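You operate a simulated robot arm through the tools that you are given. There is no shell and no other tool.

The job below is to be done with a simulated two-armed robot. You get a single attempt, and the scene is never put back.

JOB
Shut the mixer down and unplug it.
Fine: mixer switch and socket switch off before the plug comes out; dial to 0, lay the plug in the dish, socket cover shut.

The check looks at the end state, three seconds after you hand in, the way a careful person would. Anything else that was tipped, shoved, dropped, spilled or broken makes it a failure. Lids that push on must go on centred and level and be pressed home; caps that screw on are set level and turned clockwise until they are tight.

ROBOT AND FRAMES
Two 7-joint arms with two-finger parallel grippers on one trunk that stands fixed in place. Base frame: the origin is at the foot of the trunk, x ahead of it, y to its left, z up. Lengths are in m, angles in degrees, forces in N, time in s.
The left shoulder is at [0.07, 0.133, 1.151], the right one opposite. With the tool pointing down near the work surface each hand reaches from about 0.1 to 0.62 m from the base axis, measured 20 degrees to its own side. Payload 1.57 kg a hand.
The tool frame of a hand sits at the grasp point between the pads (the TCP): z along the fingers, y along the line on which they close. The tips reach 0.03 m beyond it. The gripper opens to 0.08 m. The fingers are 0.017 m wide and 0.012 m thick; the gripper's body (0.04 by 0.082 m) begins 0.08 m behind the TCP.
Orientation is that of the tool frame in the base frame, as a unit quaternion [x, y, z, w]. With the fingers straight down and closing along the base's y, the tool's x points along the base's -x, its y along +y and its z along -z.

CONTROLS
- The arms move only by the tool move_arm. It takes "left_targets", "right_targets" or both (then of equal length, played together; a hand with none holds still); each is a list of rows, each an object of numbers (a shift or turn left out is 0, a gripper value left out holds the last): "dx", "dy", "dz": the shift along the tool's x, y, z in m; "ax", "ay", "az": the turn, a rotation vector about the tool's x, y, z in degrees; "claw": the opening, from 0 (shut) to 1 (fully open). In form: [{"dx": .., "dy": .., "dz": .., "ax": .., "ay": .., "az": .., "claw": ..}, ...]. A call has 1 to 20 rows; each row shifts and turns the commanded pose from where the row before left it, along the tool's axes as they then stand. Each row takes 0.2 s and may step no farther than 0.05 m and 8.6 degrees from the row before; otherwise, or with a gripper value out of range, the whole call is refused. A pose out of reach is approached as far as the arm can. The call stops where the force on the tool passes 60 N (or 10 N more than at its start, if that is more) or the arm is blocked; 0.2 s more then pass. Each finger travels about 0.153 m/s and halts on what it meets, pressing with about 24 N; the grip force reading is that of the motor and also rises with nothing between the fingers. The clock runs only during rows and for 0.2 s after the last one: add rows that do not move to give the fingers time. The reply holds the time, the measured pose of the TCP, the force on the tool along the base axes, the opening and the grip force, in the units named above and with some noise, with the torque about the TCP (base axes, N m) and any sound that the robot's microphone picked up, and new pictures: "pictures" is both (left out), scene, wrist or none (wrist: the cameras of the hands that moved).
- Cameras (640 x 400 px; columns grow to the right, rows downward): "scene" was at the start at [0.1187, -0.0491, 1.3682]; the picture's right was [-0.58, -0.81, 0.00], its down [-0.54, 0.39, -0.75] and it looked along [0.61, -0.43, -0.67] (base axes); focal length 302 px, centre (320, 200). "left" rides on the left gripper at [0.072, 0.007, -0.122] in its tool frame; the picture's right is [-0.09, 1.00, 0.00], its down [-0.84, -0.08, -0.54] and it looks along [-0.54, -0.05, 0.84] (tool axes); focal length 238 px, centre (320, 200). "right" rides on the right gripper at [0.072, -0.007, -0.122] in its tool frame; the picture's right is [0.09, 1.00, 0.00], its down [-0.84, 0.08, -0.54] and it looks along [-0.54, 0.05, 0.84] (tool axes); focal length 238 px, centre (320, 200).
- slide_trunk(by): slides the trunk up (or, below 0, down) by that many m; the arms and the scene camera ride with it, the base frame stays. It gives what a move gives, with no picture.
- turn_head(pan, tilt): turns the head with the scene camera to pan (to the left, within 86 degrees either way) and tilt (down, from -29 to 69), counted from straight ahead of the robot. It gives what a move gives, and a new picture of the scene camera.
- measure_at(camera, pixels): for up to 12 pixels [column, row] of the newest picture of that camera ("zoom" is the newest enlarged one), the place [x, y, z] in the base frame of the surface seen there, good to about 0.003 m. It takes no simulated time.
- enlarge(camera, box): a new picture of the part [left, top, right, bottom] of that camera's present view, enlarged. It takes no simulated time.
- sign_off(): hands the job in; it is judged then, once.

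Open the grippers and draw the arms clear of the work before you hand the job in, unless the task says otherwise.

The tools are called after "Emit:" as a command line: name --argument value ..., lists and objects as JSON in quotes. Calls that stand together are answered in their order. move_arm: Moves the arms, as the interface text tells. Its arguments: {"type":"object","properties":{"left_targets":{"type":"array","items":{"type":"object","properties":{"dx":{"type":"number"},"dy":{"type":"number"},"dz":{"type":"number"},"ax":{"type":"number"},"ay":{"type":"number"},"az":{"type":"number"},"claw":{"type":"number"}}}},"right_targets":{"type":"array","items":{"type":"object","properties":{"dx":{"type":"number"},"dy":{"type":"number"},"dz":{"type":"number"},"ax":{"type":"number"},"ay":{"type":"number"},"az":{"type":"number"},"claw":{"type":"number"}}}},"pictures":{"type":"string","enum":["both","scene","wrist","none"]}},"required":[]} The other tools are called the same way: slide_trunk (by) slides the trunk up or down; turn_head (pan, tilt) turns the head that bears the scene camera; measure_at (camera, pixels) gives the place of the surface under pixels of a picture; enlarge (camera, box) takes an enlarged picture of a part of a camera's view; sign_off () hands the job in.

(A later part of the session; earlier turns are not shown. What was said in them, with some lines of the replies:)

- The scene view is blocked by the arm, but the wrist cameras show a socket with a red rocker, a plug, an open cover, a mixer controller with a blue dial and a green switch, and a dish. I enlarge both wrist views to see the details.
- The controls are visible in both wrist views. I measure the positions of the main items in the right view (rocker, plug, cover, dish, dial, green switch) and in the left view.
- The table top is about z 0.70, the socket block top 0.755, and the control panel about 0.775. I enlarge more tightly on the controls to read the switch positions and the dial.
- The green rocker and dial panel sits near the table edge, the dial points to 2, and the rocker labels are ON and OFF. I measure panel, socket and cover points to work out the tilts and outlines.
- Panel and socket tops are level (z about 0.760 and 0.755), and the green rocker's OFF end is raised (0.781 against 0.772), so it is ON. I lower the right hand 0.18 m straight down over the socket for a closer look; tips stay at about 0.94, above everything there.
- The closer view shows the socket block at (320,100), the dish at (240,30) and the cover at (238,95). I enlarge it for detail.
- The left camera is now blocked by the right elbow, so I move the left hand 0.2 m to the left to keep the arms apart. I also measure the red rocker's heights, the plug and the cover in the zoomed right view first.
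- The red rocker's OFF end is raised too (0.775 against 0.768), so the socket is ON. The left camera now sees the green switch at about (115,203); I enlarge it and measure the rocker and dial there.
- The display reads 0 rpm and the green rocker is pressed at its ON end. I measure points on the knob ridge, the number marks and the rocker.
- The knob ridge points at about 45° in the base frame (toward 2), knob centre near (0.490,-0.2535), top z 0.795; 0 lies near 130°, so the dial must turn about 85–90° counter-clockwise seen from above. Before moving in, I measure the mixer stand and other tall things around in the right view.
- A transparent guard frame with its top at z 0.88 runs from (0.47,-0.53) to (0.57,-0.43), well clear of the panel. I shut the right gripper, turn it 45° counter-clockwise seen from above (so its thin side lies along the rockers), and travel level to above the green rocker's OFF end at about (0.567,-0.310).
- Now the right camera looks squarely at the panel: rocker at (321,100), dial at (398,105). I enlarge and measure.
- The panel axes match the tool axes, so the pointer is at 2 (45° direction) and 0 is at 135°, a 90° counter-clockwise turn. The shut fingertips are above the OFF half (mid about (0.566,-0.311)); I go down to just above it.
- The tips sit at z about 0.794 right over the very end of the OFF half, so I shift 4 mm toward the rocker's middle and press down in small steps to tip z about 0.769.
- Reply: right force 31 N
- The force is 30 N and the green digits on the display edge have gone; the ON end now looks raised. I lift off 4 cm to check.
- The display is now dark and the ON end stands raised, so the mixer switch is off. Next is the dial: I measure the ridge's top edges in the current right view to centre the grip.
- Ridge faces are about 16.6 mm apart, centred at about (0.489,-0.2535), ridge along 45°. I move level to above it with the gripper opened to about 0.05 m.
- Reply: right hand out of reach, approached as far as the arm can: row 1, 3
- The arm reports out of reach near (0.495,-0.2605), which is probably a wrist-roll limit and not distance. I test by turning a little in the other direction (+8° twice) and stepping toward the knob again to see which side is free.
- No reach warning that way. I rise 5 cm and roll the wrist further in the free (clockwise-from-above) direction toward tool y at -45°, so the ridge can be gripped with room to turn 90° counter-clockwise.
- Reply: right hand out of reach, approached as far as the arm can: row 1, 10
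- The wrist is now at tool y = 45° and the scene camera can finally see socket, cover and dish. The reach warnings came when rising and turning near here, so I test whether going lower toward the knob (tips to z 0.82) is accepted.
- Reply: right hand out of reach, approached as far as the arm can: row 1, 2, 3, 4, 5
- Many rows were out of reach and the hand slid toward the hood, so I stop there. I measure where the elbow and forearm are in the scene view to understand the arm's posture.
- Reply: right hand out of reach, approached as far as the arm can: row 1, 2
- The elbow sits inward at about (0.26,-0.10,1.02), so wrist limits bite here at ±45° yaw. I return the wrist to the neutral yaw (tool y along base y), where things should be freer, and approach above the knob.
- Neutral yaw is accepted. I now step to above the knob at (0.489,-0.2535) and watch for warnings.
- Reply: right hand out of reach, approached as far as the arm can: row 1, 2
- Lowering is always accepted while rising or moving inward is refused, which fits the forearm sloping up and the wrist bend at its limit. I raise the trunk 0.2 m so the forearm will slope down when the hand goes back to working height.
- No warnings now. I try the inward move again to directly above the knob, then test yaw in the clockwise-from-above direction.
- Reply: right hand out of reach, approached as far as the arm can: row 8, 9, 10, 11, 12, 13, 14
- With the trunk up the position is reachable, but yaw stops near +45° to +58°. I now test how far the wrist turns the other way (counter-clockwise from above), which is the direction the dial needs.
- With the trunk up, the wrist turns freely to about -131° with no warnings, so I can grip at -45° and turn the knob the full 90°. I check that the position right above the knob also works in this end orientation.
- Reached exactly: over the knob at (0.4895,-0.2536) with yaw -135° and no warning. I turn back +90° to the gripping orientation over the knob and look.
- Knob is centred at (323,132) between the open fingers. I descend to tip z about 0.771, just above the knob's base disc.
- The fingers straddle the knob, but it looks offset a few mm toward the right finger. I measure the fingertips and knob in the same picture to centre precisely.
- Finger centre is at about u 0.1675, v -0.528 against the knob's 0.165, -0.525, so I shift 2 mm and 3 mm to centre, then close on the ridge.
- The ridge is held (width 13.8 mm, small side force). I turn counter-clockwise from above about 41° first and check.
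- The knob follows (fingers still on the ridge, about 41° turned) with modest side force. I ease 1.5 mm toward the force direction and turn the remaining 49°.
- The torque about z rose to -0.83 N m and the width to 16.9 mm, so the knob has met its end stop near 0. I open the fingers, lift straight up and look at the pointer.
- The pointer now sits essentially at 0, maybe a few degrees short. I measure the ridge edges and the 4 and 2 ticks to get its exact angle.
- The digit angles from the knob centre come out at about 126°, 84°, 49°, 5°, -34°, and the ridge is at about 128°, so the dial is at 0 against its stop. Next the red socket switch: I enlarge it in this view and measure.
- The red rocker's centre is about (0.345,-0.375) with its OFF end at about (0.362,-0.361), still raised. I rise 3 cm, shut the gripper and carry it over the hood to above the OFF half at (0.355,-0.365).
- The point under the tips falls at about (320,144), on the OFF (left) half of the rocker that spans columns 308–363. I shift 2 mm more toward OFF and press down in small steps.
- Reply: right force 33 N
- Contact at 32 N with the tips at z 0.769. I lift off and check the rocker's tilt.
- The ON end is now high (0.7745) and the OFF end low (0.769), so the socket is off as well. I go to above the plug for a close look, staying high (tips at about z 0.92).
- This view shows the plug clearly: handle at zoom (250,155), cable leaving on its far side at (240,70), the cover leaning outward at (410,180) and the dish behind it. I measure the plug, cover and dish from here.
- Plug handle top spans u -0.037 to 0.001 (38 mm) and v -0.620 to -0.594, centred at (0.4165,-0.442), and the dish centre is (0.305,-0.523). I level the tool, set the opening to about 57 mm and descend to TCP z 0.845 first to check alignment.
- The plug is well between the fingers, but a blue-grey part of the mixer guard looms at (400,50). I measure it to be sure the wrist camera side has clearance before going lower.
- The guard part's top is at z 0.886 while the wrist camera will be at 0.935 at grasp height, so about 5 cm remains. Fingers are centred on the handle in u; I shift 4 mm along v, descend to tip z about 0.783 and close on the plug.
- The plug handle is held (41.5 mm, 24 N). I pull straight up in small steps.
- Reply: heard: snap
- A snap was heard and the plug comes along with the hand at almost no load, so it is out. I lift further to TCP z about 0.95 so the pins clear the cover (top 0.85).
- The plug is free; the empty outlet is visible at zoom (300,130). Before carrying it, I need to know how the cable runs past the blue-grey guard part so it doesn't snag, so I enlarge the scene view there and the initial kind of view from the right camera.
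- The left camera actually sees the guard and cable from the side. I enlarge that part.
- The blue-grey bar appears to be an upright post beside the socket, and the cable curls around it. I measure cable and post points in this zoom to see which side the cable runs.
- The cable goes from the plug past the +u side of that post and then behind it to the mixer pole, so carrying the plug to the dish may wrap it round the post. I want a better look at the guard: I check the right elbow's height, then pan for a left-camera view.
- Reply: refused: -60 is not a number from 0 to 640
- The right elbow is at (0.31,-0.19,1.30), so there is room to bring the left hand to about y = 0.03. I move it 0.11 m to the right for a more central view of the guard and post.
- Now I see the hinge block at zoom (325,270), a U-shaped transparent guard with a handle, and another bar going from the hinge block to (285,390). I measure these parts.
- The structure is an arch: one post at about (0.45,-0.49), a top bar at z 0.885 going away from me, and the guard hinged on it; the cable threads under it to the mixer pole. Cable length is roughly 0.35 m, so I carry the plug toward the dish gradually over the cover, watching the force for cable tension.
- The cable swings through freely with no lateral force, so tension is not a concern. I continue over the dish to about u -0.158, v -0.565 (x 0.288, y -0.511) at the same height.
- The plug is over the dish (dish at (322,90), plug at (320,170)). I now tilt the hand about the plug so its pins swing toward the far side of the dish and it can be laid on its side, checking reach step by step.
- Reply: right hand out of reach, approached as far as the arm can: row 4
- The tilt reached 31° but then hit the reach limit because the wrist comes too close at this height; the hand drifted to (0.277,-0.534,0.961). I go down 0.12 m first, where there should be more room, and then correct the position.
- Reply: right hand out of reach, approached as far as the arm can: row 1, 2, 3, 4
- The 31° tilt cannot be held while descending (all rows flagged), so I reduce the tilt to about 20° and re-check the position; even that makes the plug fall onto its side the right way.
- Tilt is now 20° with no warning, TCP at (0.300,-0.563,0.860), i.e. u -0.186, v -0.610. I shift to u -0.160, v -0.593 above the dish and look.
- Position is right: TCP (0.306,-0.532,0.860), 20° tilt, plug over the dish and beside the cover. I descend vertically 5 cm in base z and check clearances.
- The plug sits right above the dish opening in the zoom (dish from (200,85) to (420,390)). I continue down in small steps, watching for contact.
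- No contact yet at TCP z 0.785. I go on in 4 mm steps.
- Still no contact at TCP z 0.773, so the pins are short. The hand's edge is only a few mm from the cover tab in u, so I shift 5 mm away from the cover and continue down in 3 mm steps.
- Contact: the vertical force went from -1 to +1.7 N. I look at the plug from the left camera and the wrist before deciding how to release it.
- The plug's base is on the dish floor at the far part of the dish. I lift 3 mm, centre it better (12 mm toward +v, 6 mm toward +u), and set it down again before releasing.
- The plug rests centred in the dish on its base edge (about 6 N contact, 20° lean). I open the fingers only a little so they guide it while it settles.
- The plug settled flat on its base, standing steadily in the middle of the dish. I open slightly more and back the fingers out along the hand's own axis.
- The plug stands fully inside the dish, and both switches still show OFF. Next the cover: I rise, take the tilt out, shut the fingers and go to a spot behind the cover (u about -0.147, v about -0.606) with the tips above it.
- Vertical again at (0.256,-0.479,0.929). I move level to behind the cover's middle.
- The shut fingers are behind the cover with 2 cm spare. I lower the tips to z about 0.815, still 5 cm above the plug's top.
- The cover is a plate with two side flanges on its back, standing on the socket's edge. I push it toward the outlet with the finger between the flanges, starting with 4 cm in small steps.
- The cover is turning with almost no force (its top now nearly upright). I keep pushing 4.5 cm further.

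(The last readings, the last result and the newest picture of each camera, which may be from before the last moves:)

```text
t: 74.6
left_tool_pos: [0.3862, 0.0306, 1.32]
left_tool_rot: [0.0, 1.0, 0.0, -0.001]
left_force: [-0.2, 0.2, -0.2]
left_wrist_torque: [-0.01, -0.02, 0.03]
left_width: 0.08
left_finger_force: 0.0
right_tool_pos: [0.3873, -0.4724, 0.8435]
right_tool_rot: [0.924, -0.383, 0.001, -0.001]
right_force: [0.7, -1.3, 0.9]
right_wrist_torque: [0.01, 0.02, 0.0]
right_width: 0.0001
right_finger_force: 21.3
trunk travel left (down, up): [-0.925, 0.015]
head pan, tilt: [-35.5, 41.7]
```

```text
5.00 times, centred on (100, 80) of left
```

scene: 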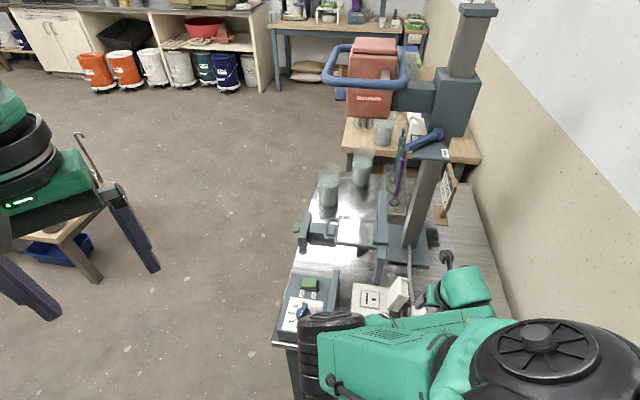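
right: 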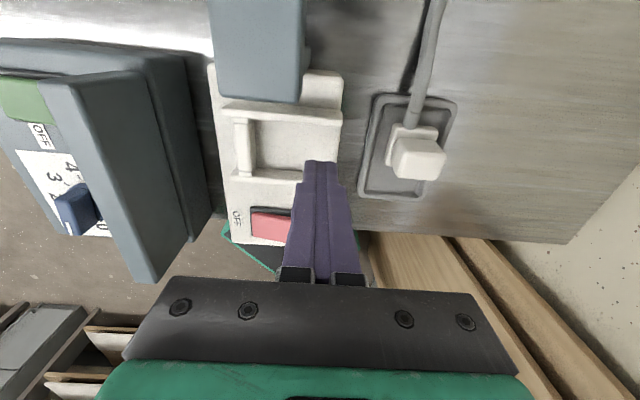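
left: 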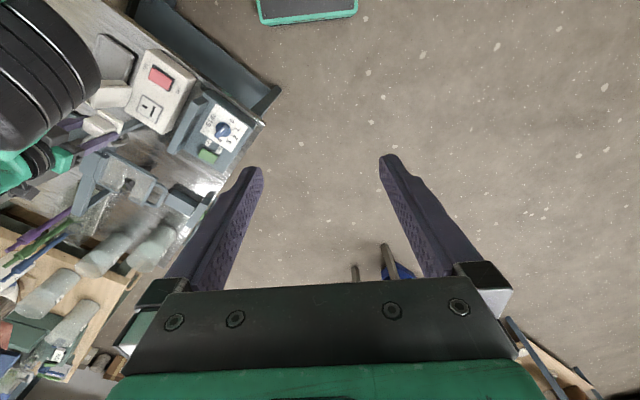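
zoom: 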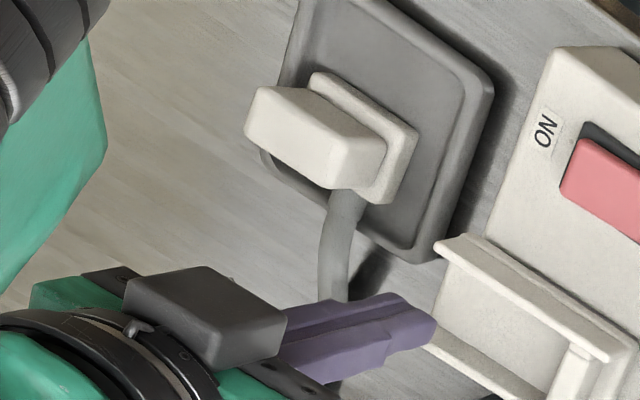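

The cover has fallen over the outlet; it now lies at (280,145) in the wrist view. I enlarge and measure its height at both ends to see whether it is fully shut.

Emit:
enlarge --camera "right" --box '[190, 60, 370, 220]'

Emit:
measure_at --camera "right" --pixels '[[230, 106], [280, 112], [335, 118], [238, 175], [295, 178], [243, 150], [265, 145], [285, 150], [310, 152], [335, 152], [225, 145], [340, 90]]'

```text
2.50 times, centred on (280, 140) of right
```

zoom: 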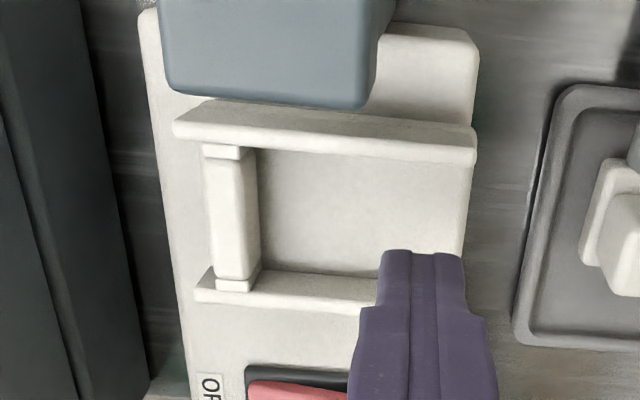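

```text
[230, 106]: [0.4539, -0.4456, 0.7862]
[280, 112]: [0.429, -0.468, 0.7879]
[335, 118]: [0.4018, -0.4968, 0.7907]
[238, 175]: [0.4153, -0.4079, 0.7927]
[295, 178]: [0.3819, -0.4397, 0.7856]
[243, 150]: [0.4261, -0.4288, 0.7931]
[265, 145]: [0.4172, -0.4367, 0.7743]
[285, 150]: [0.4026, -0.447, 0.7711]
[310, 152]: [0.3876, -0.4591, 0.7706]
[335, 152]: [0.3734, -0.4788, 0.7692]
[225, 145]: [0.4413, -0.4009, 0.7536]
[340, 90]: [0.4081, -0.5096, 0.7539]
```

The cover lies level within a few mm: flange tops 0.786–0.791 and end bar 0.793 at (0.426,-0.429). I move over the free-end bar and press it down gently to make sure it is home.

Emit:
move_arm --right_targets '[{"dy": -0.028}, {"dy": -0.028}, {"dz": 0.012}, {"dz": 0.004}, {"dz": 0.003}, {"dz": 0.003}, {}]' --pictures "wrist"

```text
t: 76.2
left_tool_pos: [0.3855, 0.0297, 1.3199]
left_tool_rot: [0.001, 1.0, -0.001, 0.0]
left_force: [-0.3, 0.0, 1.0]
left_wrist_torque: [0.01, 0.0, -0.02]
left_width: 0.0799
left_finger_force: 0.0
right_tool_pos: [0.4262, -0.4327, 0.8223]
right_tool_rot: [0.924, -0.382, 0.001, -0.001]
right_force: [0.6, -0.1, -0.5]
right_wrist_torque: [-0.02, 0.0, 0.03]
right_width: 0.0
right_finger_force: 21.5
trunk travel left (down, up): [-0.925, 0.015]
head pan, tilt: [-35.5, 41.7]
```

right: 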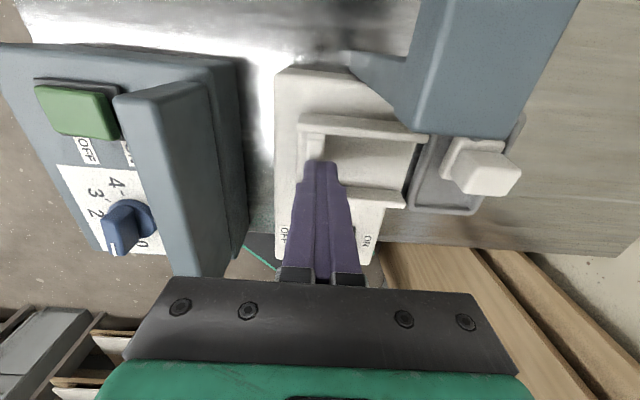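

No contact yet at tip z 0.792. I press on in 2 mm steps.

Emit:
move_arm --right_targets '[{"dz": 0.002}, {"dz": 0.002}, {"dz": 0.002}, {"dz": 0.002}, {}]' --pictures "none"

```text
t: 77.4
left_tool_pos: [0.3829, 0.0345, 1.3204]
left_tool_rot: [0.0, 1.0, -0.001, 0.003]
left_force: [-0.3, -0.8, 0.2]
left_wrist_torque: [-0.01, -0.02, -0.01]
left_width: 0.0797
left_finger_force: 0.1
right_tool_pos: [0.4266, -0.4303, 0.82]
right_tool_rot: [0.924, -0.382, 0.006, 0.001]
right_force: [9.5, -7.0, 42.7]
right_wrist_torque: [-0.02, -0.03, 0.16]
right_width: 0.0001
right_finger_force: 21.8
trunk travel left (down, up): [-0.925, 0.015]
head pan, tilt: [-35.5, 41.7]
```

It is solid: 43 N with the bar at z 0.790 and no further travel, so the cover is home. I lift off and check the socket from above.

Emit:
move_arm --right_targets '[{"dz": -0.01}, {"dz": -0.03}, {"dz": -0.04}, {"dz": -0.04}, {}]' --pictures "wrist"

Emit:
enlarge --camera "right" --box '[230, 40, 480, 220]'

Emit:
enlarge --camera "left" --box '[60, 30, 260, 190]'

```text
t: 78.6
left_tool_pos: [0.3862, 0.0299, 1.3192]
left_tool_rot: [0.0, 1.0, 0.0, 0.0]
left_force: [0.4, -0.5, 0.3]
left_wrist_torque: [0.0, -0.04, 0.0]
left_width: 0.0801
left_finger_force: 0.2
right_tool_pos: [0.4273, -0.4285, 0.9363]
right_tool_rot: [0.924, -0.383, -0.001, -0.001]
right_force: [0.1, -0.1, -0.2]
right_wrist_torque: [-0.01, 0.01, -0.02]
right_width: 0.0001
right_finger_force: 21.4
trunk travel left (down, up): [-0.925, 0.015]
head pan, tilt: [-35.5, 41.7]
```

right: 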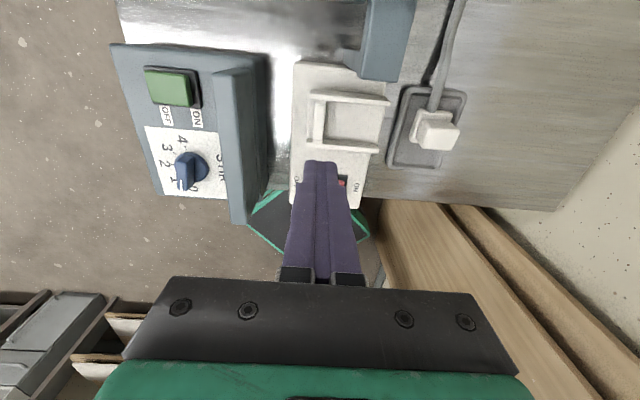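

```text
2.22 times, centred on (355, 130) of right
```

zoom: 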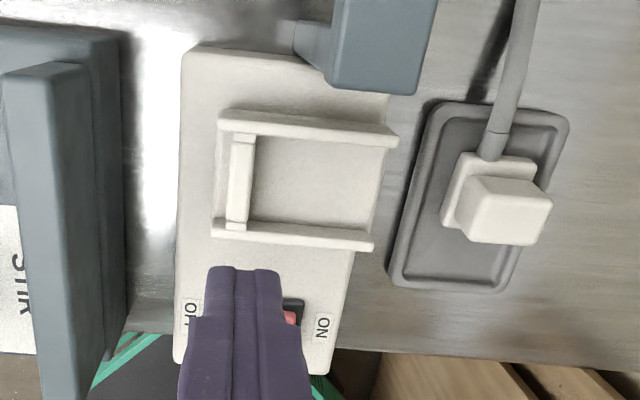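

```text
2.50 times, centred on (160, 110) of left
```

zoom: 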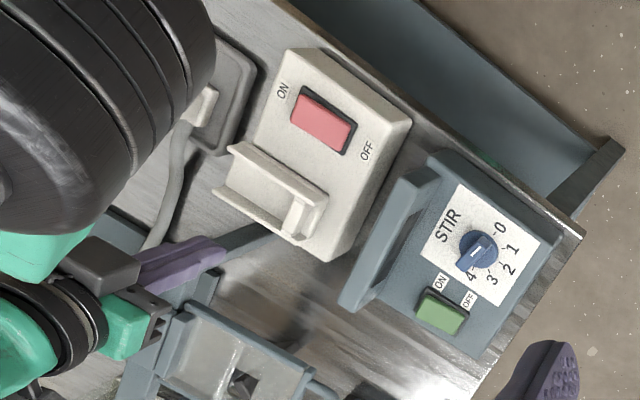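

The cover lies flat over the outlet and the plug stands in the dish. I double-check the dial and both rockers close up from both cameras.

Emit:
enlarge --camera "left" --box '[180, 110, 280, 180]'

Emit:
enlarge --camera "right" --box '[120, 40, 270, 220]'

Emit:
enlarge --camera "left" --box '[110, 40, 200, 110]'

```text
5.71 times, centred on (230, 145) of left
```

zoom: 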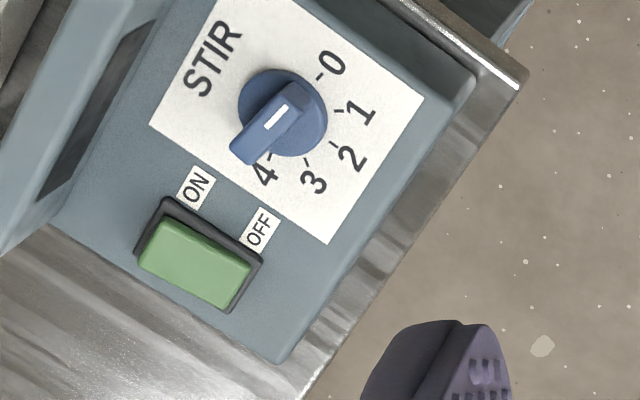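

```text
2.22 times, centred on (195, 130) of right
```

zoom: 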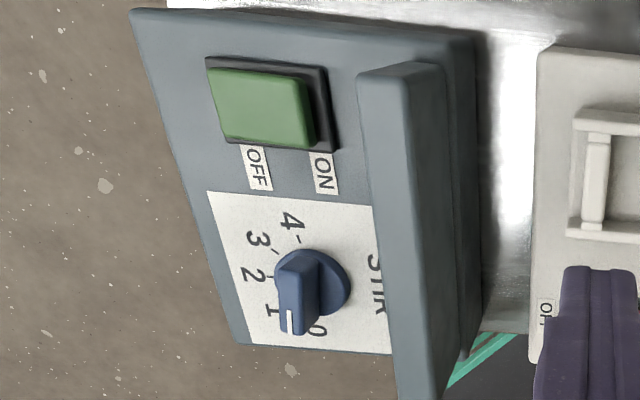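

```text
5.71 times, centred on (155, 75) of left
```

zoom: 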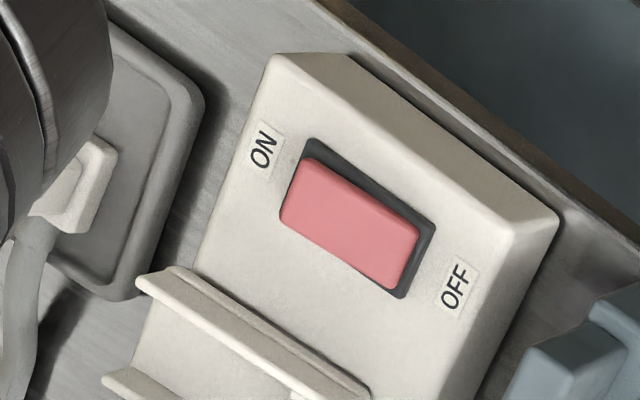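

The pointer lines up with the 0 tick, the green and red rockers both have their ON ends raised. I check the plug's resting height and position in the dish.

Emit:
measure_at --camera "right" --pixels '[[445, 130], [435, 120], [455, 125], [440, 140], [418, 135], [430, 112], [400, 160], [460, 95], [440, 165], [405, 90], [410, 128], [425, 145]]'

```text
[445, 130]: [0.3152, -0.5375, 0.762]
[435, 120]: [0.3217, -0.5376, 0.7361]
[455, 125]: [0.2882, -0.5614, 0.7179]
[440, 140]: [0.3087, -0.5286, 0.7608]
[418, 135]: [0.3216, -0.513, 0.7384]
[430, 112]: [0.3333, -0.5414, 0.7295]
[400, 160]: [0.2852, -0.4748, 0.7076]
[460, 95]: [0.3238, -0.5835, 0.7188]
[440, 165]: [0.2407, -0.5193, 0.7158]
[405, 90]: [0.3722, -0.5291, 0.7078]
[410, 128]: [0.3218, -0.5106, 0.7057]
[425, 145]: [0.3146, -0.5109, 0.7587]
```

The plug top is at z 0.762 and it stands at (0.312,-0.533), well inside the dish, which has not moved. Now I draw the arms clear: first the left hand back to its own side so the right elbow has room.

Emit:
move_arm --left_targets '[{"dy": 0.05}, {"dy": 0.05}, {"dy": 0.05}, {"dy": 0.03}, {}]' --pictures "none"

Emit:
move_arm --right_targets '[{"dz": -0.03}, {"dz": -0.03}, {"dz": -0.03}, {"dz": -0.03, "claw": 0.5}, {}]' --pictures "both"

```text
t: 79.8
left_tool_pos: [0.3861, 0.2117, 1.3232]
left_tool_rot: [0.001, 1.0, 0.0, 0.0]
left_force: [0.3, 0.1, 0.7]
left_wrist_torque: [0.03, 0.0, -0.01]
left_width: 0.0799
left_finger_force: 0.0
right_tool_pos: [0.4282, -0.429, 0.9365]
right_tool_rot: [0.924, -0.382, 0.0, -0.001]
right_force: [0.7, 0.1, -0.1]
right_wrist_torque: [0.06, 0.0, 0.01]
right_width: 0.0
right_finger_force: 21.5
trunk travel left (down, up): [-0.925, 0.015]
head pan, tilt: [-35.5, 41.7]
```

```text
t: 81.0
left_tool_pos: [0.3858, 0.2123, 1.3237]
left_tool_rot: [0.0, 1.0, 0.0, 0.0]
left_force: [-1.2, 0.8, -0.1]
left_wrist_torque: [0.02, 0.0, -0.01]
left_width: 0.0802
left_finger_force: 0.0
right_tool_pos: [0.4281, -0.4316, 1.0555]
right_tool_rot: [0.924, -0.383, 0.0, -0.001]
right_force: [-0.1, -0.3, 0.1]
right_wrist_torque: [0.01, 0.0, 0.0]
right_width: 0.0399
right_finger_force: 0.1
trunk travel left (down, up): [-0.925, 0.015]
head pan, tilt: [-35.5, 41.7]
```

scene: 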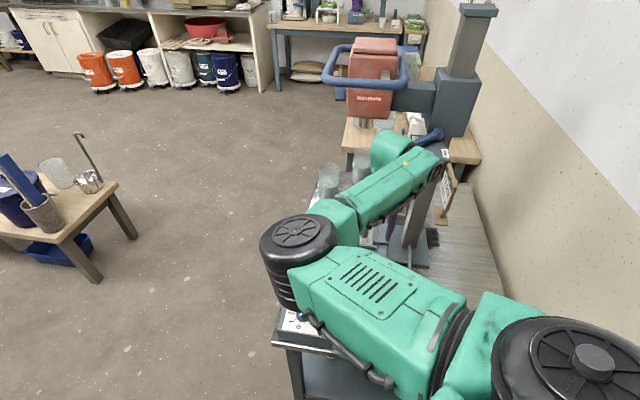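
right: 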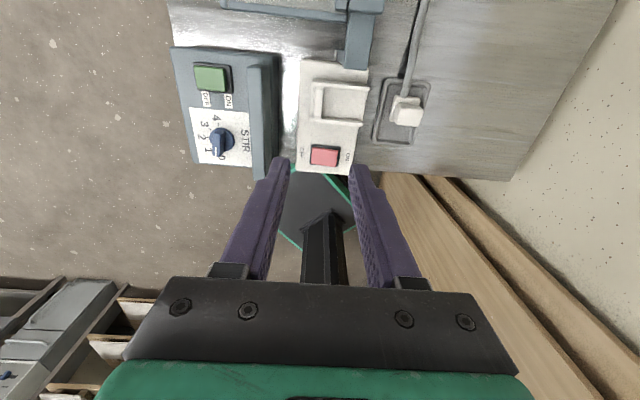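

A clear overview: dial at 0, both rockers OFF, cover over the outlet, plug in the dish. I re-measure the cover for level after the press.

Emit:
enlarge --camera "right" --box '[280, 50, 450, 180]'

Emit:
measure_at --camera "right" --pixels '[[318, 82], [340, 84], [364, 87], [312, 115], [335, 118], [357, 121], [318, 98], [330, 100], [345, 101], [358, 103], [306, 100], [370, 105]]'

```text
3.08 times, centred on (365, 115) of right
```

zoom: 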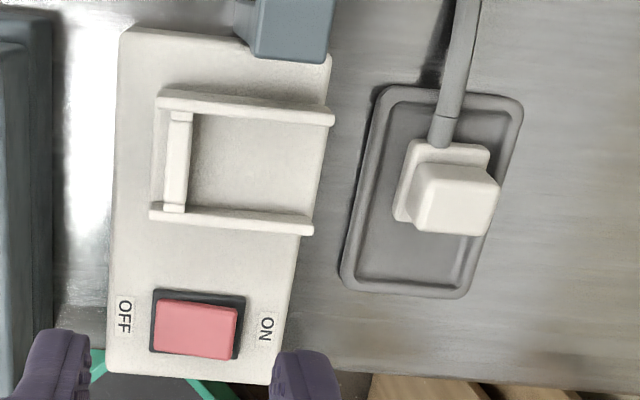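

```text
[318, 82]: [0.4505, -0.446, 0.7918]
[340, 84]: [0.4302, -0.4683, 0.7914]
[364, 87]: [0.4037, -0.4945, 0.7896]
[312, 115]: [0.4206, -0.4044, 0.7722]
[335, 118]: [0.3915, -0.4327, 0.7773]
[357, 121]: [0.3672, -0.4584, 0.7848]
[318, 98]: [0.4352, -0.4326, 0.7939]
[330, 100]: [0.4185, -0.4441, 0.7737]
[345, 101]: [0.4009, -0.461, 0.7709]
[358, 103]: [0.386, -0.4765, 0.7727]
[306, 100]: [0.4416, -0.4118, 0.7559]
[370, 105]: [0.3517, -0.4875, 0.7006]
```

The cover is level (flanges 0.790–0.792, plate 0.771–0.774). I draw the right hand further up and back from the bench and open the gripper fully.

Emit:
move_arm --right_targets '[{"dz": -0.03, "dx": -0.02, "claw": 1}, {"dz": -0.03, "dx": -0.02}, {"dz": -0.03, "dx": -0.02}, {"dx": -0.03}, {"dx": -0.03}, {}]' --pictures "both"

```text
t: 82.4
left_tool_pos: [0.3853, 0.2117, 1.3233]
left_tool_rot: [0.0, 1.0, 0.0, 0.0]
left_force: [0.6, 0.1, -0.1]
left_wrist_torque: [0.01, -0.01, 0.01]
left_width: 0.0797
left_finger_force: 0.1
right_tool_pos: [0.3536, -0.3883, 1.1419]
right_tool_rot: [0.924, -0.382, 0.0, 0.0]
right_force: [0.9, 0.0, 0.3]
right_wrist_torque: [0.0, 0.0, 0.01]
right_width: 0.0795
right_finger_force: 0.0
right hand out of reach, approached as far as the arm can: row 4, 5
trunk travel left (down, up): [-0.925, 0.015]
head pan, tilt: [-35.5, 41.7]
```

scene: 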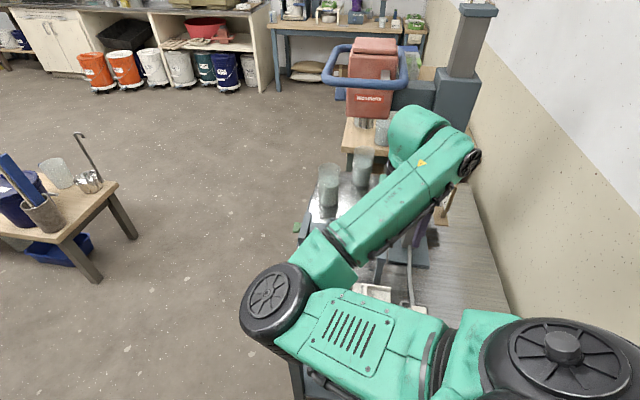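
right: 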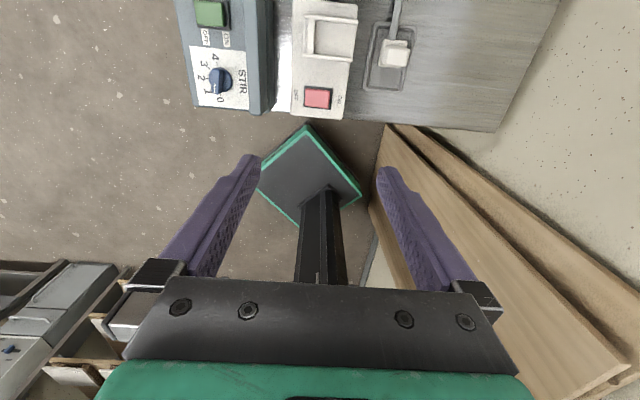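

Both hands are clear and open, with the right one about 0.35 m above the bench. One last enlarged look at the whole work area before handing in.

Emit:
enlarge --camera "right" --box '[170, 0, 430, 130]'

```text
2.46 times, centred on (300, 65) of right
```

zoom: 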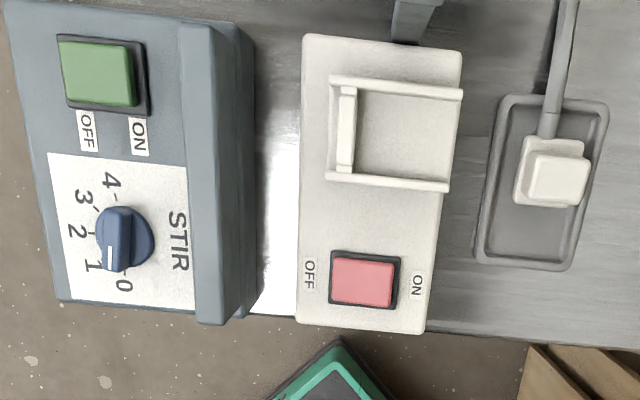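

The final view shows the mixer rocker at OFF, the dial at its 0 stop, the socket rocker at OFF and the cover flat over the outlet. The plug is in the dish, nothing else has been disturbed, and both arms are clear with grippers open, so I hand in the job.

Emit:
sign_off

```text
The job is handed in.
```

The mixer is shut down and unplugged, and I've handed the job in. I don't have the check's verdict.

- **Mixer switch:** set to OFF. The rpm display went dark when I pressed it.
- **Dial:** turned from 2 to 0. It stopped hard at that end, and the pointer lines up with the 0 mark to within a few degrees.
- **Socket switch:** set to OFF, before the plug came out.
- **Plug:** pulled out and placed in the dish. It stands upright on its base near the middle and stayed put until I handed in. I tried to tilt it enough to lay it on its side, but the arm could not reach that angle over the dish.
- **Socket cover:** swung shut over the outlet. It sits level and did not move further when I pressed it down at about 43 N.

The last view showed nothing else moved, tipped or spilled. Both arms are clear of the bench with the grippers open.
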